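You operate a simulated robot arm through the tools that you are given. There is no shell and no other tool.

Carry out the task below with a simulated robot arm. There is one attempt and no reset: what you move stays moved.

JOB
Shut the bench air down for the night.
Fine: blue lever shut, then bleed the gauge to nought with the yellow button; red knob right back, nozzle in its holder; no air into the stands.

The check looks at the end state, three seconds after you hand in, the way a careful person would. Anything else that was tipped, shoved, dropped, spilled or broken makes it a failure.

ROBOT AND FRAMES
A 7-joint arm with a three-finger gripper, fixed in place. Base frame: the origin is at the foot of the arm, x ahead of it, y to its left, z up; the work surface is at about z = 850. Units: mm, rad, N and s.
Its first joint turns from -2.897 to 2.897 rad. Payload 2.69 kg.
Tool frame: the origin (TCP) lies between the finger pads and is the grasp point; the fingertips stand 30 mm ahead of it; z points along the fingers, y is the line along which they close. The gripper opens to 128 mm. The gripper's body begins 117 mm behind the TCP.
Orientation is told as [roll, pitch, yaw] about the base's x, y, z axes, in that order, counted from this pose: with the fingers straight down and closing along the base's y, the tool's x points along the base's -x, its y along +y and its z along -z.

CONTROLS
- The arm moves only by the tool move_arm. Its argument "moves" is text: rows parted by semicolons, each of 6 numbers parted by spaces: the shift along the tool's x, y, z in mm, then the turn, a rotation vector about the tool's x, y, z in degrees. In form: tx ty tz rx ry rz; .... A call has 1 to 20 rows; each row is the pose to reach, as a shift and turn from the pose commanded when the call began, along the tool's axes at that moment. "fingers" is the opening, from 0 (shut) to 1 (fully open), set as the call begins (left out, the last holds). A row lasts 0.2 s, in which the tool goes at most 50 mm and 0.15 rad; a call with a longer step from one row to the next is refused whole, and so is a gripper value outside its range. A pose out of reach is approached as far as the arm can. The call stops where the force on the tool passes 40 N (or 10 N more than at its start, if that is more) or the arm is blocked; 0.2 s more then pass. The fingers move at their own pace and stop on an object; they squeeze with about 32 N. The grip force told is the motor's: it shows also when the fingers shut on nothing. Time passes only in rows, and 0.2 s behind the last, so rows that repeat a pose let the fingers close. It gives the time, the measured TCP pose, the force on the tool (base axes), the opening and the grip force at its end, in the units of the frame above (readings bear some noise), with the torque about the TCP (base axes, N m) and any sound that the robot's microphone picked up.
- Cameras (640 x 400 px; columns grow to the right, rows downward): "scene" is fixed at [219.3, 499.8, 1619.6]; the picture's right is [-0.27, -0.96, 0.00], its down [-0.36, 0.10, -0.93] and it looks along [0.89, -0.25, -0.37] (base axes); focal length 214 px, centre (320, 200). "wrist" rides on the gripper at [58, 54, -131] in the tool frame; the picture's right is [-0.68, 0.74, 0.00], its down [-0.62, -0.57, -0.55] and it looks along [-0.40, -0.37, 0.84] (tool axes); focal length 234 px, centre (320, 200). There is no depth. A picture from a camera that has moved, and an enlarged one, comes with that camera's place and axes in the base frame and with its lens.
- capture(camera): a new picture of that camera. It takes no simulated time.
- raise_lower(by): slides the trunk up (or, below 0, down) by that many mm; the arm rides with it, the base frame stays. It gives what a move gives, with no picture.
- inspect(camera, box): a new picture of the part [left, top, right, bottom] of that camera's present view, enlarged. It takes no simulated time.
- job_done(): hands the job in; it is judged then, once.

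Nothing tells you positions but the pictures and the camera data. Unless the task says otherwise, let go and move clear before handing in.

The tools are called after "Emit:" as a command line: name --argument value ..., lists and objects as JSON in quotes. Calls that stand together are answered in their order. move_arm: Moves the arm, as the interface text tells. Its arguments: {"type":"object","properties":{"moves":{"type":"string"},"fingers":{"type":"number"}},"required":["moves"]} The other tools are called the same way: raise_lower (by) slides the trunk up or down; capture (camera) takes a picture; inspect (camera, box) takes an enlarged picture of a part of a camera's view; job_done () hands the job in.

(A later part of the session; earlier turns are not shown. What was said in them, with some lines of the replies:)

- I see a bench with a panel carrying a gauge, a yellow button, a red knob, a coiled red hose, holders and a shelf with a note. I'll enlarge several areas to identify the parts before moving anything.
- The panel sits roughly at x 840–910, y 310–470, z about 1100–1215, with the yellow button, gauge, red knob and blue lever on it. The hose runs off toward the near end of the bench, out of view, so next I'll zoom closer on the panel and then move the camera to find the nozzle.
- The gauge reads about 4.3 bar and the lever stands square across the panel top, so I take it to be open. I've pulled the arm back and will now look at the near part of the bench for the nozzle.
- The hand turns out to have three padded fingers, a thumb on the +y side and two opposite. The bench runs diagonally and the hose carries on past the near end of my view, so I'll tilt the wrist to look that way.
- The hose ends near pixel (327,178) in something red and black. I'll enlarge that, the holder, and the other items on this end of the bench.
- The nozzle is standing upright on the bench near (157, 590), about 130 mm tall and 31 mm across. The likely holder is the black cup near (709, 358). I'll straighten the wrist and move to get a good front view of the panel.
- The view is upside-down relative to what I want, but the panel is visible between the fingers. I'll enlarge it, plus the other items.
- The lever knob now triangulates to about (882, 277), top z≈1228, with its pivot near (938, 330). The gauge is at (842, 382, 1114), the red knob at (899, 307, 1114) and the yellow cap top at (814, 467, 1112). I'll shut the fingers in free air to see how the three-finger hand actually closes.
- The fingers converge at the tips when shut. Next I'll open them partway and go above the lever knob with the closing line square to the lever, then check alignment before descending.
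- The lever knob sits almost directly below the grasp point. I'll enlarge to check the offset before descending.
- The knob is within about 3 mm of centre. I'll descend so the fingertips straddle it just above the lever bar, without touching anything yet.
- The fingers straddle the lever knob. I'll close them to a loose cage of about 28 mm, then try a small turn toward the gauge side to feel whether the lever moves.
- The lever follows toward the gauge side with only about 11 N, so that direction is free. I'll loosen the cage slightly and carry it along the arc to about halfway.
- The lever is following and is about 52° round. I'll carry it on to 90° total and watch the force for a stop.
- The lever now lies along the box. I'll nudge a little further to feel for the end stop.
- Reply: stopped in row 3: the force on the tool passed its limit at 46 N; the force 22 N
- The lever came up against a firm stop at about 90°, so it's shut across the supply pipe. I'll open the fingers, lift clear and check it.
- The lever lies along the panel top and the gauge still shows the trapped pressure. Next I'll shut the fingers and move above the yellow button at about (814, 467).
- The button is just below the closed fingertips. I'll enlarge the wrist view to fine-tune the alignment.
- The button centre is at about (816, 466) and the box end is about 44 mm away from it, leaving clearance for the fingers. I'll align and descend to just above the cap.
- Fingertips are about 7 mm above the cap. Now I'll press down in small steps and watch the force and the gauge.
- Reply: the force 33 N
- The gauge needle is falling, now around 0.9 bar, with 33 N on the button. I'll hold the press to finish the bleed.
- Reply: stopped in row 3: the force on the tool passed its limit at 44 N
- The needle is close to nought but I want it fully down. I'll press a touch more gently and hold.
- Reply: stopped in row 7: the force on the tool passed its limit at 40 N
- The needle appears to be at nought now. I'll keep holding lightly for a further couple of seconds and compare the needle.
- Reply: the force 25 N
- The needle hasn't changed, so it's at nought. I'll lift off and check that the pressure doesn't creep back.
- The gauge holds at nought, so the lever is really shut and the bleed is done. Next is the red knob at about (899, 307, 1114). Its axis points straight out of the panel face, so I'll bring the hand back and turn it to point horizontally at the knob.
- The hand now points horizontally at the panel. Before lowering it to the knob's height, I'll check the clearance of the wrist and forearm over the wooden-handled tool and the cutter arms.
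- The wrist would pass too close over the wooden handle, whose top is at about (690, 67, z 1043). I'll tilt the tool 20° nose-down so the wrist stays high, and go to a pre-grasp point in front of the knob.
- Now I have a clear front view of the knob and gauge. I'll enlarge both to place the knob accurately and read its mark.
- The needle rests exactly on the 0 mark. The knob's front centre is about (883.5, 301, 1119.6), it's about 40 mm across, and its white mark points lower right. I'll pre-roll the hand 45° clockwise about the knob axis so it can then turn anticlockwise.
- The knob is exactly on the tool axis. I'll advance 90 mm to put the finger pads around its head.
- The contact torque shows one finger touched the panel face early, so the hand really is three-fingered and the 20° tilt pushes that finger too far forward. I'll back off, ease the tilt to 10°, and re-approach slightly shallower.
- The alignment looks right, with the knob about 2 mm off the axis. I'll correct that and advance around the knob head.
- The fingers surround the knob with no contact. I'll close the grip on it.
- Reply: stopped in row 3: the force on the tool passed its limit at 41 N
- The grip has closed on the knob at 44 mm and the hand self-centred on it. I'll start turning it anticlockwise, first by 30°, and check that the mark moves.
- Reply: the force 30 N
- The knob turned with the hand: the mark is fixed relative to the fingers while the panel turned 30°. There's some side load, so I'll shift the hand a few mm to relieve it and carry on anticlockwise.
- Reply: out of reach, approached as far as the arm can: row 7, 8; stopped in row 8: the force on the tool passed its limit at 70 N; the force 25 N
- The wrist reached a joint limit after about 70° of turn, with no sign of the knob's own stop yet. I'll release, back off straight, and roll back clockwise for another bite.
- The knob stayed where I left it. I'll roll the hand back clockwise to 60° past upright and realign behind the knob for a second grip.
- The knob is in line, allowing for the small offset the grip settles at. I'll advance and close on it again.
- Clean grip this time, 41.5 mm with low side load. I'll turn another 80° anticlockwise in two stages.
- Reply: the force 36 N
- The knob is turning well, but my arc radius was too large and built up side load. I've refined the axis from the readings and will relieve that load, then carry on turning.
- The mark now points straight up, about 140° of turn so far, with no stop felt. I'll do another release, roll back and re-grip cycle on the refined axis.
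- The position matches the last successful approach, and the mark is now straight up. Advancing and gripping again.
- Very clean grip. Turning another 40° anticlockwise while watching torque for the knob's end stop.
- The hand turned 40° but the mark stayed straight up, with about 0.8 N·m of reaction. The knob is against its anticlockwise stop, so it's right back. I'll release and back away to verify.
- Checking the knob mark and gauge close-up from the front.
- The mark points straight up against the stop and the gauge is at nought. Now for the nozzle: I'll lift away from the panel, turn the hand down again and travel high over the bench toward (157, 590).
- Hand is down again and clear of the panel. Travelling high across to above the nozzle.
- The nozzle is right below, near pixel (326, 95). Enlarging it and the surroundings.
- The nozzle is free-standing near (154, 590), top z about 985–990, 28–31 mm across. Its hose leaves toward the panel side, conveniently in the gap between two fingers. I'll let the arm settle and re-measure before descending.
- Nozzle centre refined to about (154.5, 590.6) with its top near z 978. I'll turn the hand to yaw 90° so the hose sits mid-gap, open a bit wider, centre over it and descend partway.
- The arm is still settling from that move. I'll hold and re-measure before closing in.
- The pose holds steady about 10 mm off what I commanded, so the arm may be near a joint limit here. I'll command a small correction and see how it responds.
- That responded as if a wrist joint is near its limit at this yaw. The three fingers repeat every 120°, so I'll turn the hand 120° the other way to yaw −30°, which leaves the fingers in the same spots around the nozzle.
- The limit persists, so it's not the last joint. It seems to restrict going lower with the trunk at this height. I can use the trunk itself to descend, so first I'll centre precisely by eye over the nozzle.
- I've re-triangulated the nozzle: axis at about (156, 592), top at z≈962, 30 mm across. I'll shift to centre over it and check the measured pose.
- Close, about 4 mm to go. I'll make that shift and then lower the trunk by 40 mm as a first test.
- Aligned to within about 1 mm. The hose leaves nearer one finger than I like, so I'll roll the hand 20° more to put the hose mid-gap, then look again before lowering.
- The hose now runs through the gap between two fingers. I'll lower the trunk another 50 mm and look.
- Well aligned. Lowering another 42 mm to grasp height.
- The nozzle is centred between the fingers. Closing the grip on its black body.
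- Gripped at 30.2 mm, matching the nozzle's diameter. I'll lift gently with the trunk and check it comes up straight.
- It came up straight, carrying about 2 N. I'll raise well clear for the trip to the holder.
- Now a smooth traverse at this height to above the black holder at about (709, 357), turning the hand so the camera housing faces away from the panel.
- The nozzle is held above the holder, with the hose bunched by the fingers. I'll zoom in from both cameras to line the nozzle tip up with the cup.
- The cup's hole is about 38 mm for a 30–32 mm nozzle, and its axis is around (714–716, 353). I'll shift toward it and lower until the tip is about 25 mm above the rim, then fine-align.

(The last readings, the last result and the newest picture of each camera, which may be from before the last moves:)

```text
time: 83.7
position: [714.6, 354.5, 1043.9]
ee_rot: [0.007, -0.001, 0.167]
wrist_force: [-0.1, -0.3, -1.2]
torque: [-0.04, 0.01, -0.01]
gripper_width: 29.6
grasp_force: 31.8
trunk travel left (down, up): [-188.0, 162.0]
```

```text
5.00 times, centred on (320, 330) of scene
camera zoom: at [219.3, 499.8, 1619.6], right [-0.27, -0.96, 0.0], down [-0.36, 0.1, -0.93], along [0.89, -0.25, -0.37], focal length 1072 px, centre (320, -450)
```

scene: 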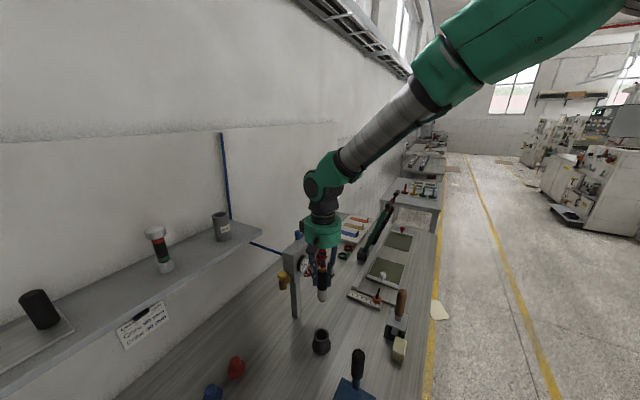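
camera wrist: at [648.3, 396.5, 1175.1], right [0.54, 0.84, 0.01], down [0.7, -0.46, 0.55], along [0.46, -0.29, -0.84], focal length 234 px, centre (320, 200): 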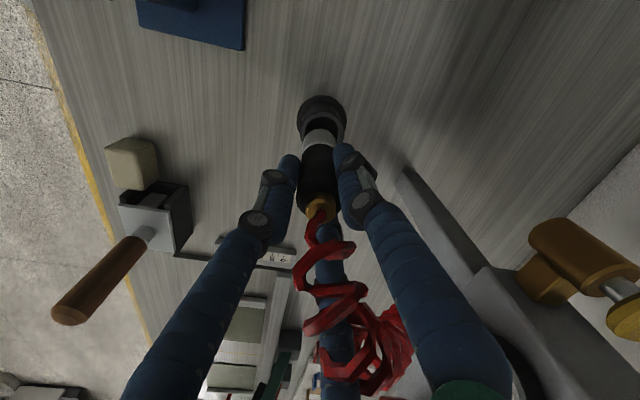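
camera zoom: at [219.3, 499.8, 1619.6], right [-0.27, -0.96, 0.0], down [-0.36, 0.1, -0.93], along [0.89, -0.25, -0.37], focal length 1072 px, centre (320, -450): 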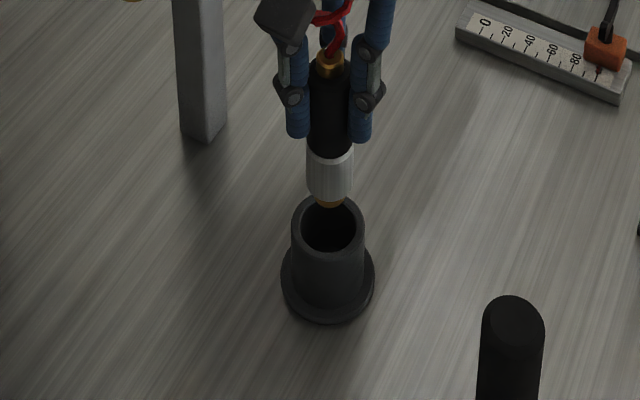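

Nearly lined up. I'll enlarge more to measure the residual offset between tip and hole.

Emit:
inspect --camera "wrist" --box '[296, 90, 346, 150]'

Emit:
inspect --camera "scene" --box '[304, 315, 340, 355]'

```text
6.67 times, centred on (321, 120) of wrist
camera zoom: at [648.3, 396.5, 1175.1], right [0.54, 0.84, 0.01], down [0.7, -0.46, 0.55], along [0.46, -0.29, -0.84], focal length 1561 px, centre (313, 733)
```

zoom: 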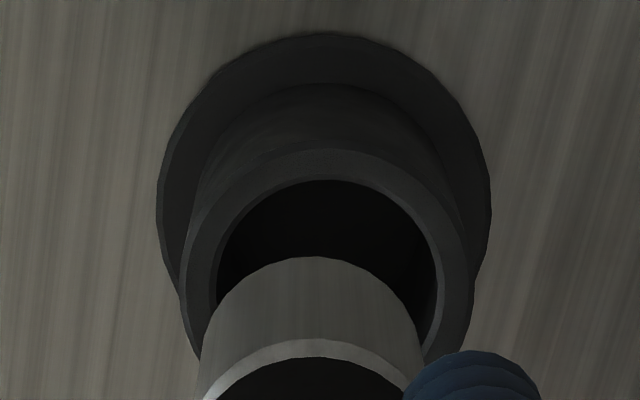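

```text
10.00 times, centred on (322, 335) of scene
camera zoom: at [219.3, 499.8, 1619.6], right [-0.27, -0.96, 0.0], down [-0.36, 0.1, -0.93], along [0.89, -0.25, -0.37], focal length 2145 px, centre (300, -1150)
```

zoom: 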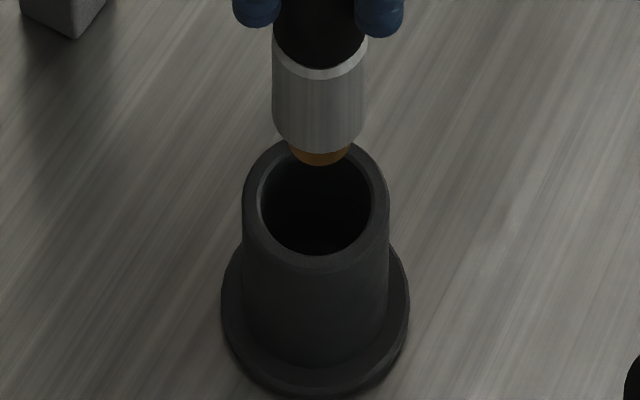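

Both cameras agree the hole is about 3 mm further in +x. The nozzle also has a narrower brass tip that will help it lead in. I'll correct and lower until the tip just enters.

Emit:
move_arm --moves "-3 0.1 0 0 0 0; -3 0.1 0 0 0 0; -3 0.1 0 0 0 0"

Emit:
raise_lower --by -30

Emit:
inspect --camera "wrist" --box '[296, 90, 346, 150]'

Emit:
inspect --camera "scene" --box '[304, 315, 340, 355]'

```text
time: 84.5
position: [718.0, 355.8, 1043.7]
ee_rot: [0.007, -0.002, 0.167]
wrist_force: [-0.2, 0.4, -1.4]
torque: [-0.01, -0.02, 0.02]
gripper_width: 29.6
grasp_force: 32.1
trunk travel left (down, up): [-188.0, 162.0]
```

```text
time: 85.3
position: [716.9, 353.0, 1014.8]
ee_rot: [0.006, -0.001, 0.168]
wrist_force: [-0.5, 0.0, -1.1]
torque: [-0.01, 0.0, 0.0]
gripper_width: 29.7
grasp_force: 31.8
trunk travel left (down, up): [-158.0, 192.0]
```

```text
6.67 times, centred on (321, 120) of wrist
camera zoom: at [651.0, 397.0, 1145.0], right [0.54, 0.84, 0.01], down [0.7, -0.46, 0.55], along [0.46, -0.29, -0.84], focal length 1561 px, centre (313, 733)
```

zoom: 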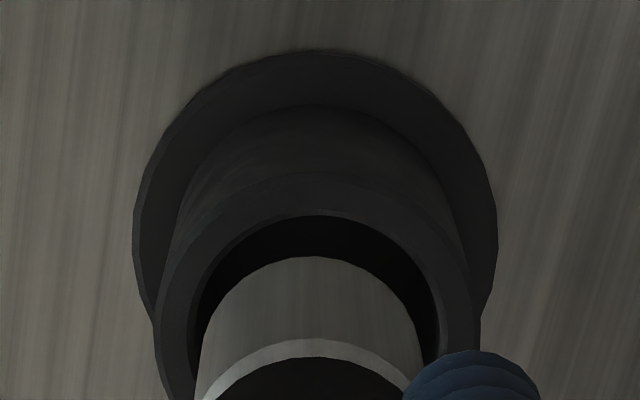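

```text
10.00 times, centred on (322, 335) of scene
camera zoom: at [219.3, 499.8, 1619.6], right [-0.27, -0.96, 0.0], down [-0.36, 0.1, -0.93], along [0.89, -0.25, -0.37], focal length 2145 px, centre (300, -1150)
```

zoom: 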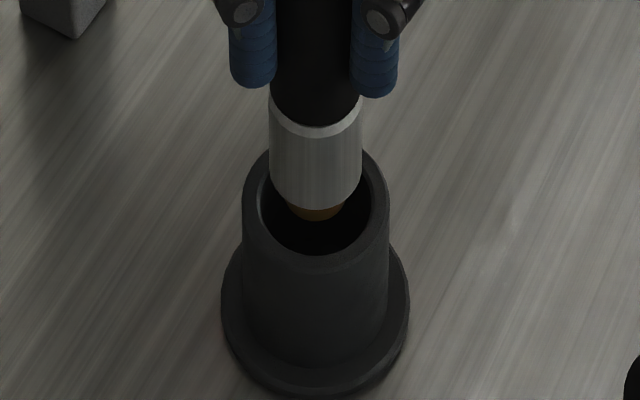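

Tip is centred at the mouth of the cup in both views. Lowering it in.

Emit:
raise_lower --by -25

Emit:
inspect --camera "scene" --box '[304, 305, 340, 355]'

Emit:
inspect --camera "wrist" --box '[286, 90, 356, 190]'

```text
time: 86.0
position: [717.4, 354.2, 988.8]
ee_rot: [0.005, 0.0, 0.167]
wrist_force: [10.2, -2.8, -3.2]
torque: [-0.2, -1.02, 0.0]
gripper_width: 29.6
grasp_force: 32.1
trunk travel left (down, up): [-133.0, 217.0]
```

```text
8.00 times, centred on (322, 330) of scene
camera zoom: at [219.3, 499.8, 1619.6], right [-0.27, -0.96, 0.0], down [-0.36, 0.1, -0.93], along [0.89, -0.25, -0.37], focal length 1716 px, centre (304, -840)
```

zoom: 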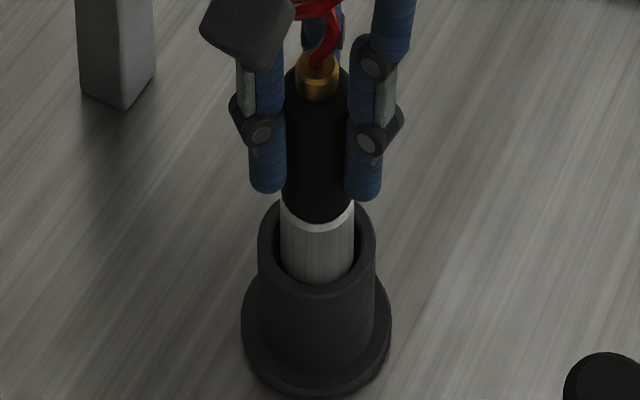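

```text
4.00 times, centred on (321, 140) of wrist
camera zoom: at [651.6, 396.6, 1119.0], right [0.54, 0.84, 0.01], down [0.7, -0.46, 0.55], along [0.46, -0.29, -0.84], focal length 937 px, centre (316, 440)
```

zoom: 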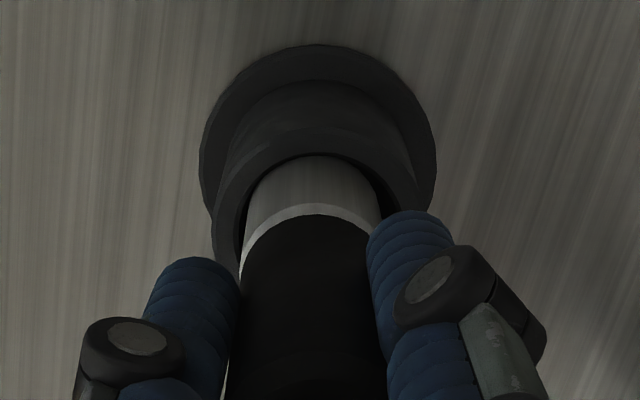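

The tip is inside but brushing the cup's near wall with about 10 N toward +x. I'll shift a couple of mm to free it before lowering further.

Emit:
move_arm --moves "-0.8 -0.6 0 0 0 0; -1.6 -1.1 0 0 0 0; -1.6 -1.1 0 0 0 0"

Emit:
inspect --camera "wrist" --box '[286, 90, 356, 190]'

```text
time: 86.8
position: [718.2, 353.3, 988.6]
ee_rot: [0.005, -0.001, 0.168]
wrist_force: [-0.3, -0.5, -0.6]
torque: [-0.02, -0.02, -0.04]
gripper_width: 29.7
grasp_force: 32.0
trunk travel left (down, up): [-133.0, 217.0]
```

```text
4.00 times, centred on (321, 140) of wrist
camera zoom: at [652.6, 396.5, 1119.5], right [0.54, 0.84, 0.0], down [0.7, -0.46, 0.55], along [0.46, -0.29, -0.84], focal length 937 px, centre (316, 440)
```

zoom: 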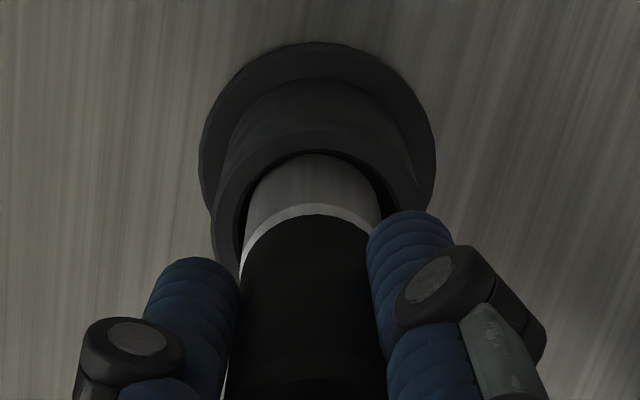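

Freed, with force back to just the weight. Continuing down in small steps.

Emit:
raise_lower --by -12

Emit:
inspect --camera "scene" --box '[304, 305, 340, 355]'

```text
time: 87.4
position: [719.8, 354.5, 977.0]
ee_rot: [0.005, -0.001, 0.168]
wrist_force: [-0.4, 1.3, -0.8]
torque: [0.02, 0.02, 0.0]
gripper_width: 29.6
grasp_force: 31.6
trunk travel left (down, up): [-121.0, 229.0]
```

```text
8.00 times, centred on (322, 330) of scene
camera zoom: at [219.3, 499.8, 1619.6], right [-0.27, -0.96, 0.0], down [-0.36, 0.1, -0.93], along [0.89, -0.25, -0.37], focal length 1716 px, centre (304, -840)
```

zoom: 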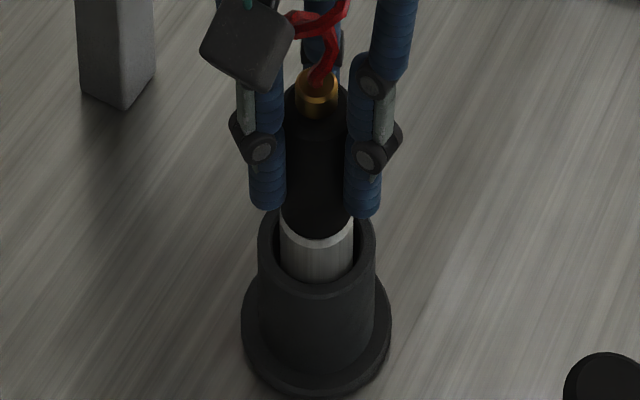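

Going in cleanly. Another small step.

Emit:
raise_lower --by -8

Emit:
inspect --camera "scene" --box '[304, 305, 340, 355]'

Emit:
inspect --camera "wrist" --box '[286, 90, 356, 190]'

```text
time: 87.9
position: [719.0, 355.2, 968.0]
ee_rot: [0.004, -0.002, 0.168]
wrist_force: [-0.4, -0.5, -1.6]
torque: [-0.02, -0.03, 0.03]
gripper_width: 29.7
grasp_force: 31.7
trunk travel left (down, up): [-113.0, 237.0]
```

```text
8.00 times, centred on (322, 330) of scene
camera zoom: at [219.3, 499.8, 1619.6], right [-0.27, -0.96, 0.0], down [-0.36, 0.1, -0.93], along [0.89, -0.25, -0.37], focal length 1716 px, centre (304, -840)
```

zoom: 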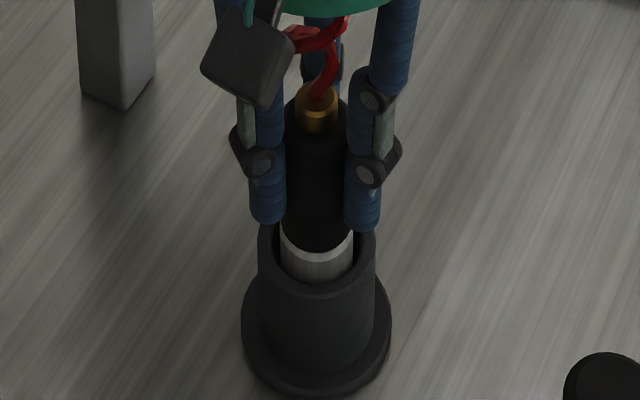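

```text
4.00 times, centred on (321, 140) of wrist
camera zoom: at [652.7, 396.5, 1099.9], right [0.54, 0.84, 0.01], down [0.7, -0.46, 0.55], along [0.46, -0.29, -0.84], focal length 937 px, centre (316, 440)
```

zoom: 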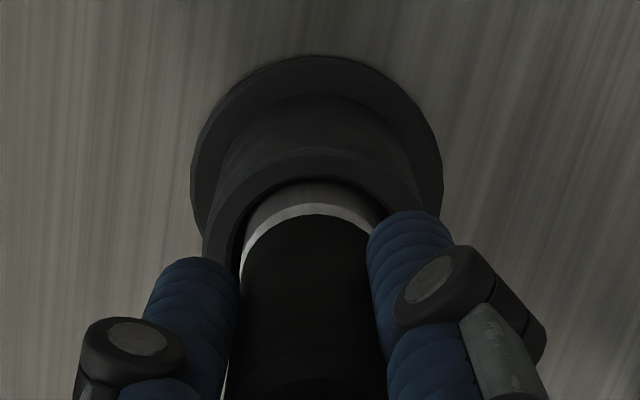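

Tip is at about z 867. Continuing gently until it bottoms.

Emit:
raise_lower --by -6

Emit:
raise_lower --by -3

```text
time: 88.5
position: [718.0, 353.7, 962.8]
ee_rot: [0.005, -0.002, 0.169]
wrist_force: [-0.7, 0.3, -0.9]
torque: [0.01, -0.03, 0.0]
gripper_width: 29.8
grasp_force: 32.3
trunk travel left (down, up): [-107.0, 243.0]
```

```text
time: 89.0
position: [718.8, 354.3, 958.5]
ee_rot: [0.005, -0.001, 0.167]
wrist_force: [0.9, 0.5, -1.2]
torque: [0.01, -0.01, 0.0]
gripper_width: 29.6
grasp_force: 31.9
trunk travel left (down, up): [-104.0, 246.0]
```

No contact with the floor yet; tip near z 858. Two more small steps.

Emit:
raise_lower --by -2

Emit:
raise_lower --by -2

```text
time: 89.5
position: [719.5, 353.4, 957.5]
ee_rot: [0.006, -0.001, 0.168]
wrist_force: [0.1, -0.2, -1.1]
torque: [0.02, -0.02, -0.01]
gripper_width: 29.6
grasp_force: 31.8
trunk travel left (down, up): [-102.0, 248.0]
```

```text
time: 90.0
position: [717.2, 353.4, 956.8]
ee_rot: [0.006, -0.001, 0.168]
wrist_force: [-0.8, 0.3, 5.6]
torque: [-0.09, 0.11, 0.0]
gripper_width: 29.8
grasp_force: 32.1
trunk travel left (down, up): [-100.0, 250.0]
```

It has bottomed: about 6 N upward with the nozzle seated in the cup. I'll open the fingers and check that it stands on its own before lifting away.

Emit:
move_arm --moves "0 0 0 0 0 0; 0 0 0 0 0 0; 0 0 0 0 0 0" --fingers 0.45

Emit:
inspect --camera "scene" --box '[290, 270, 354, 360]'

Emit:
capture --camera "wrist"

```text
time: 90.8
position: [718.7, 353.8, 956.8]
ee_rot: [0.006, -0.001, 0.169]
wrist_force: [-0.2, -0.5, -0.2]
torque: [-0.03, 0.01, 0.0]
gripper_width: 57.8
grasp_force: 0.0
trunk travel left (down, up): [-100.0, 250.0]
```

```text
4.44 times, centred on (322, 315) of scene
camera zoom: at [219.3, 499.8, 1619.6], right [-0.27, -0.96, 0.0], down [-0.36, 0.1, -0.93], along [0.89, -0.25, -0.37], focal length 953 px, centre (311, -311)
```

zoom: 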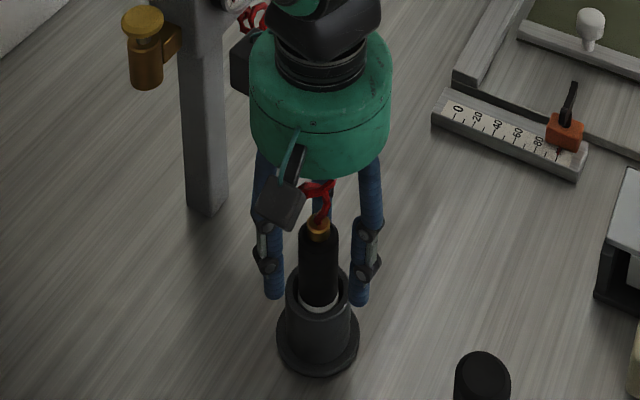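

```text
taken
camera wrist: at [652.7, 396.5, 1086.7], right [0.54, 0.84, 0.01], down [0.7, -0.46, 0.55], along [0.46, -0.29, -0.84], focal length 234 px, centre (320, 200)
```

wrist: 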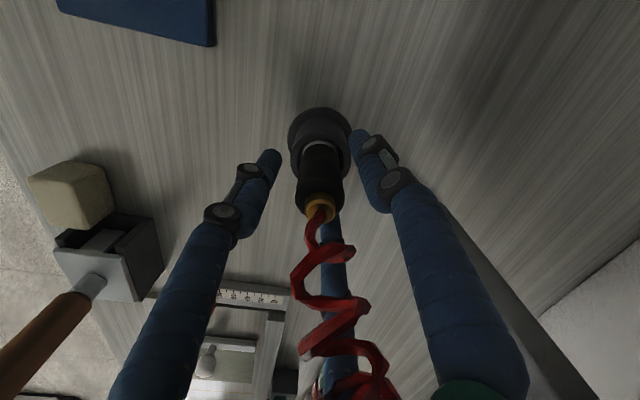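

The nozzle stands in the holder by itself. I'll raise the trunk slowly and make sure it isn't drawn up by the hose.

Emit:
raise_lower --by 35

Emit:
inspect --camera "scene" --box '[290, 270, 354, 360]'

Emit:
capture --camera "wrist"

```text
time: 91.6
position: [718.7, 353.9, 989.6]
ee_rot: [0.005, 0.0, 0.168]
wrist_force: [-0.4, 0.1, 0.2]
torque: [-0.01, -0.02, 0.02]
gripper_width: 57.6
grasp_force: 0.1
trunk travel left (down, up): [-135.0, 215.0]
```

```text
4.44 times, centred on (322, 315) of scene
camera zoom: at [219.3, 499.8, 1619.6], right [-0.27, -0.96, 0.0], down [-0.36, 0.1, -0.93], along [0.89, -0.25, -0.37], focal length 953 px, centre (311, -311)
```

zoom: 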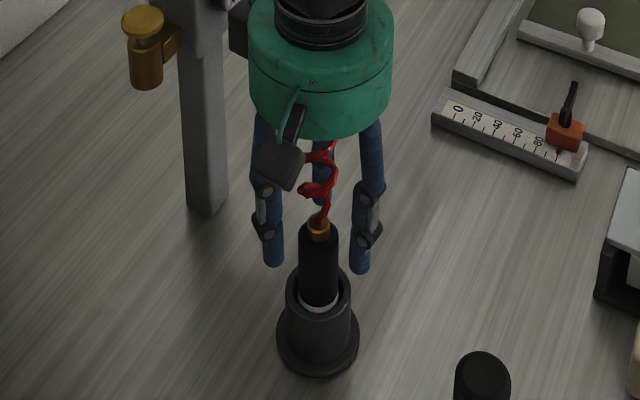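

```text
taken
camera wrist: at [652.7, 396.5, 1121.2], right [0.54, 0.84, 0.0], down [0.7, -0.46, 0.55], along [0.46, -0.29, -0.84], focal length 234 px, centre (320, 200)
```

wrist: 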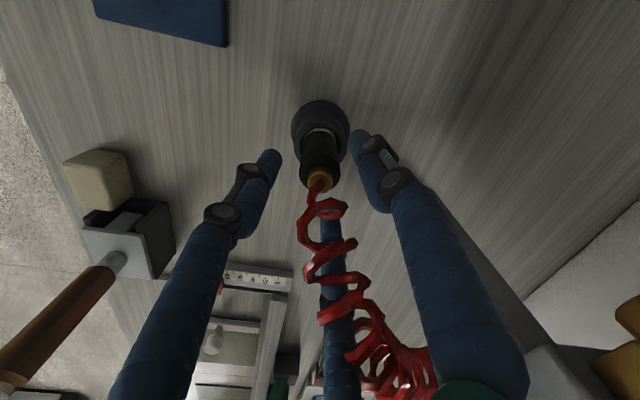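

No force and the nozzle stays put. Raising clear above it.

Emit:
raise_lower --by 60

Emit:
raise_lower --by 140

Emit:
capture --camera "wrist"

Emit:
inspect --camera "scene" --box '[260, 210, 380, 370]'

```text
time: 92.6
position: [718.4, 354.4, 1049.8]
ee_rot: [0.006, -0.001, 0.166]
wrist_force: [0.0, -0.3, -0.3]
torque: [0.03, 0.02, 0.02]
gripper_width: 57.9
grasp_force: 0.0
trunk travel left (down, up): [-195.0, 155.0]
```

```text
time: 94.3
position: [719.5, 354.4, 1189.5]
ee_rot: [0.006, 0.0, 0.168]
wrist_force: [1.2, -0.4, -0.1]
torque: [0.0, 0.06, -0.03]
gripper_width: 58.0
grasp_force: 0.1
trunk travel left (down, up): [-335.0, 15.0]
```

```text
taken
camera wrist: at [652.7, 396.5, 1321.2], right [0.54, 0.84, 0.0], down [0.7, -0.46, 0.55], along [0.46, -0.29, -0.84], focal length 234 px, centre (320, 200)
```

wrist: 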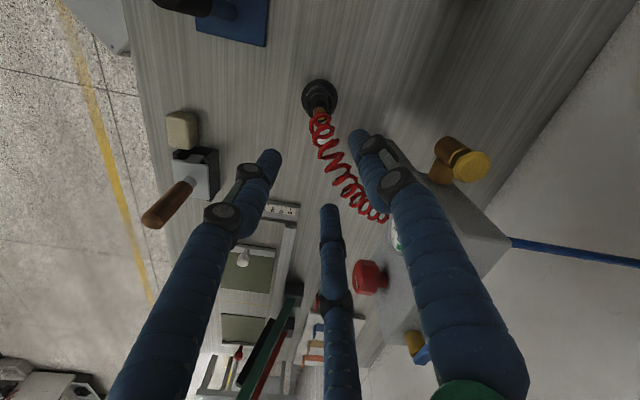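

```text
2.50 times, centred on (320, 290) of scene
camera zoom: at [219.3, 499.8, 1619.6], right [-0.27, -0.96, 0.0], down [-0.36, 0.1, -0.93], along [0.89, -0.25, -0.37], focal length 536 px, centre (320, -25)
```

zoom: 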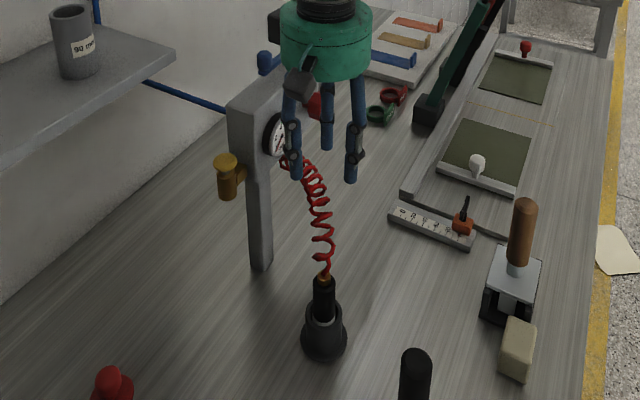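

The nozzle is in its holder with the hose running neatly to the panel. I'll retreat well clear and do a final check of everything.

Emit:
move_arm --moves "32 -1 -31 0 0 0; 64 -2 -62 0 0 0; 96 -3 -94 0 0 0; 128 -4 -125 0 0 0; 160 -5 -156 0 0 0; 192 -6 -187 0 0 0; 224 -7 -219 0 0 0; 255 -7.5 -250 0 0 0; 255 -7.5 -250 0 0 0"

Emit:
capture --camera "scene"

Emit:
inspect --camera "scene" --box '[262, 210, 342, 290]'

Emit:
inspect --camera "scene" --box '[284, 248, 316, 278]'

Emit:
capture --camera "wrist"

```text
time: 96.3
position: [468.6, 300.9, 1441.2]
ee_rot: [0.004, -0.002, 0.167]
wrist_force: [-0.4, -0.1, 0.7]
torque: [0.01, 0.0, -0.04]
gripper_width: 57.7
grasp_force: 0.1
trunk travel left (down, up): [-335.0, 15.0]
```

```text
taken
```

scene: 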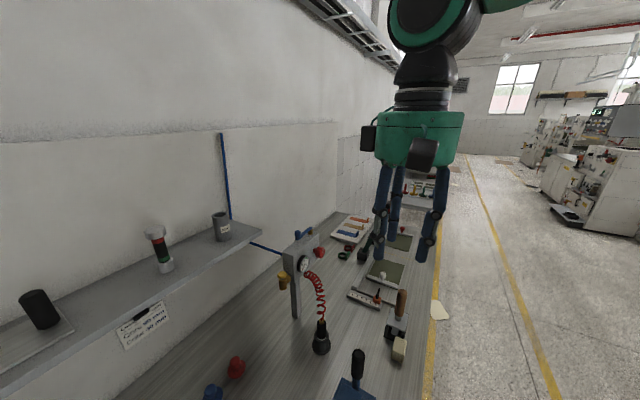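

```text
5.00 times, centred on (302, 250) of scene
camera zoom: at [219.3, 499.8, 1619.6], right [-0.27, -0.96, 0.0], down [-0.36, 0.1, -0.93], along [0.89, -0.25, -0.37], focal length 1072 px, centre (410, -50)
```

zoom: 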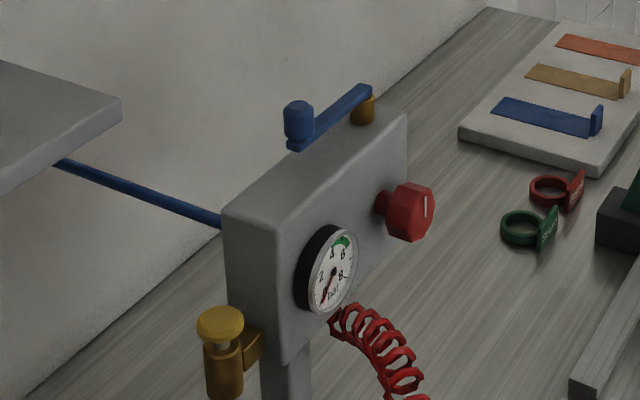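

```text
13.33 times, centred on (300, 263) of scene
camera zoom: at [219.3, 499.8, 1619.6], right [-0.27, -0.96, 0.0], down [-0.36, 0.1, -0.93], along [0.89, -0.25, -0.37], focal length 2860 px, centre (587, -640)
```

zoom: 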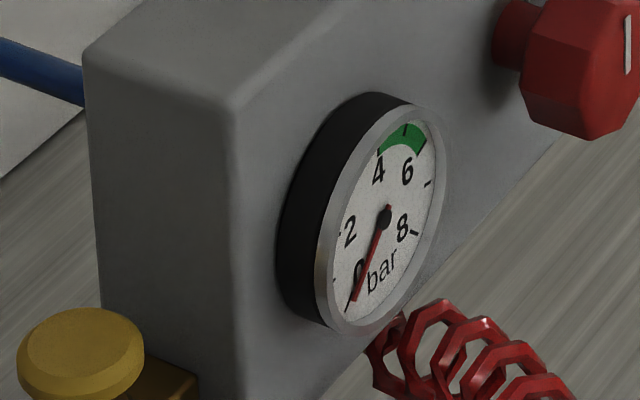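

```text
taken
camera wrist: at [402.6, 343.5, 1572.1], right [0.54, 0.84, 0.01], down [0.7, -0.46, 0.55], along [0.46, -0.29, -0.84], focal length 234 px, centre (320, 200)
```

wrist: 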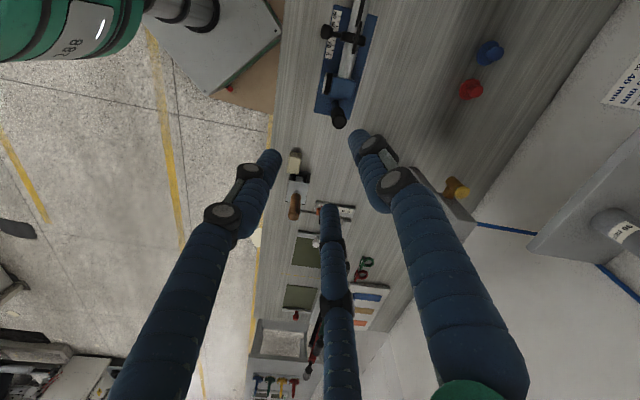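

The gauge is at nought, the lever lies shut along the panel and the knob mark is up against its stop. One last close look at the nozzle seat and the stands.

Emit:
inspect --camera "scene" --box '[296, 260, 346, 365]'

Emit:
inspect --camera "wrist" --box '[290, 0, 410, 130]'

Emit:
inspect --camera "scene" --box '[320, 200, 440, 400]'

```text
3.81 times, centred on (321, 312) of scene
camera zoom: at [219.3, 499.8, 1619.6], right [-0.27, -0.96, 0.0], down [-0.36, 0.1, -0.93], along [0.89, -0.25, -0.37], focal length 817 px, centre (316, -229)
```

zoom: 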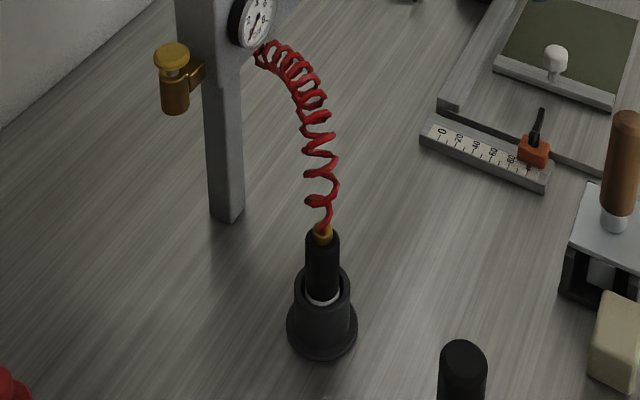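

```text
3.08 times, centred on (350, 65) of wrist
camera zoom: at [402.6, 343.5, 1572.1], right [0.54, 0.84, 0.01], down [0.7, -0.46, 0.55], along [0.46, -0.29, -0.84], focal length 720 px, centre (228, 615)
```

zoom: 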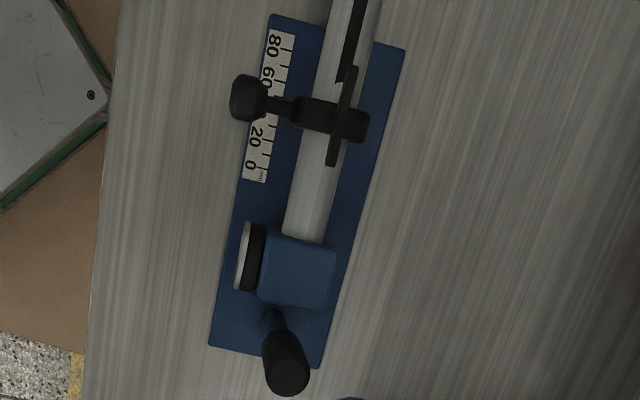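

```text
2.00 times, centred on (380, 300) of scene
camera zoom: at [219.3, 499.8, 1619.6], right [-0.27, -0.96, 0.0], down [-0.36, 0.1, -0.93], along [0.89, -0.25, -0.37], focal length 429 px, centre (200, 0)
```

zoom: 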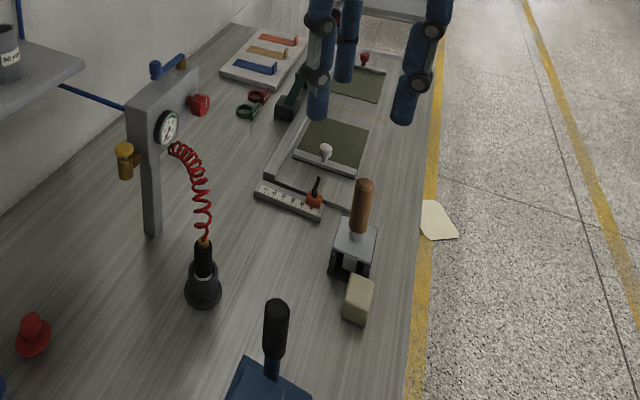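

The nozzle stands upright in its holder and the gauge reads nought. The blue lever is shut, the red knob is fully back, and nothing I can see in these views has moved. The arm is clear and holding nothing, so I'm handing in.

Emit:
job_done

```text
The job is handed in.
```

The bench air is shut down and the job is handed in. I haven't had the checker's result back.

- **Blue lever:** turned 90° until it hit its stop. It now lies along the top of the panel.
- **Gauge:** bled to nought with the yellow button after the lever was shut. It still read nought in my last close-up before handing in.
- **Red knob:** turned anticlockwise until it would go no further, with its white mark pointing straight up.
- **Nozzle:** standing upright in the black cup, seated on the bottom. I took that cup to be its holder, as nothing on it says so.
- **Stands:** I put no air into either stand and didn't touch them.

While lining up on the knob, one finger pressed lightly against the panel face. The nozzle tip also brushed the inside of the cup on the way in. Neither seemed to move or mark anything, and nothing else I could see in the last pictures had moved. Those pictures didn't cover the far end of the bench, where the nozzle had been standing.
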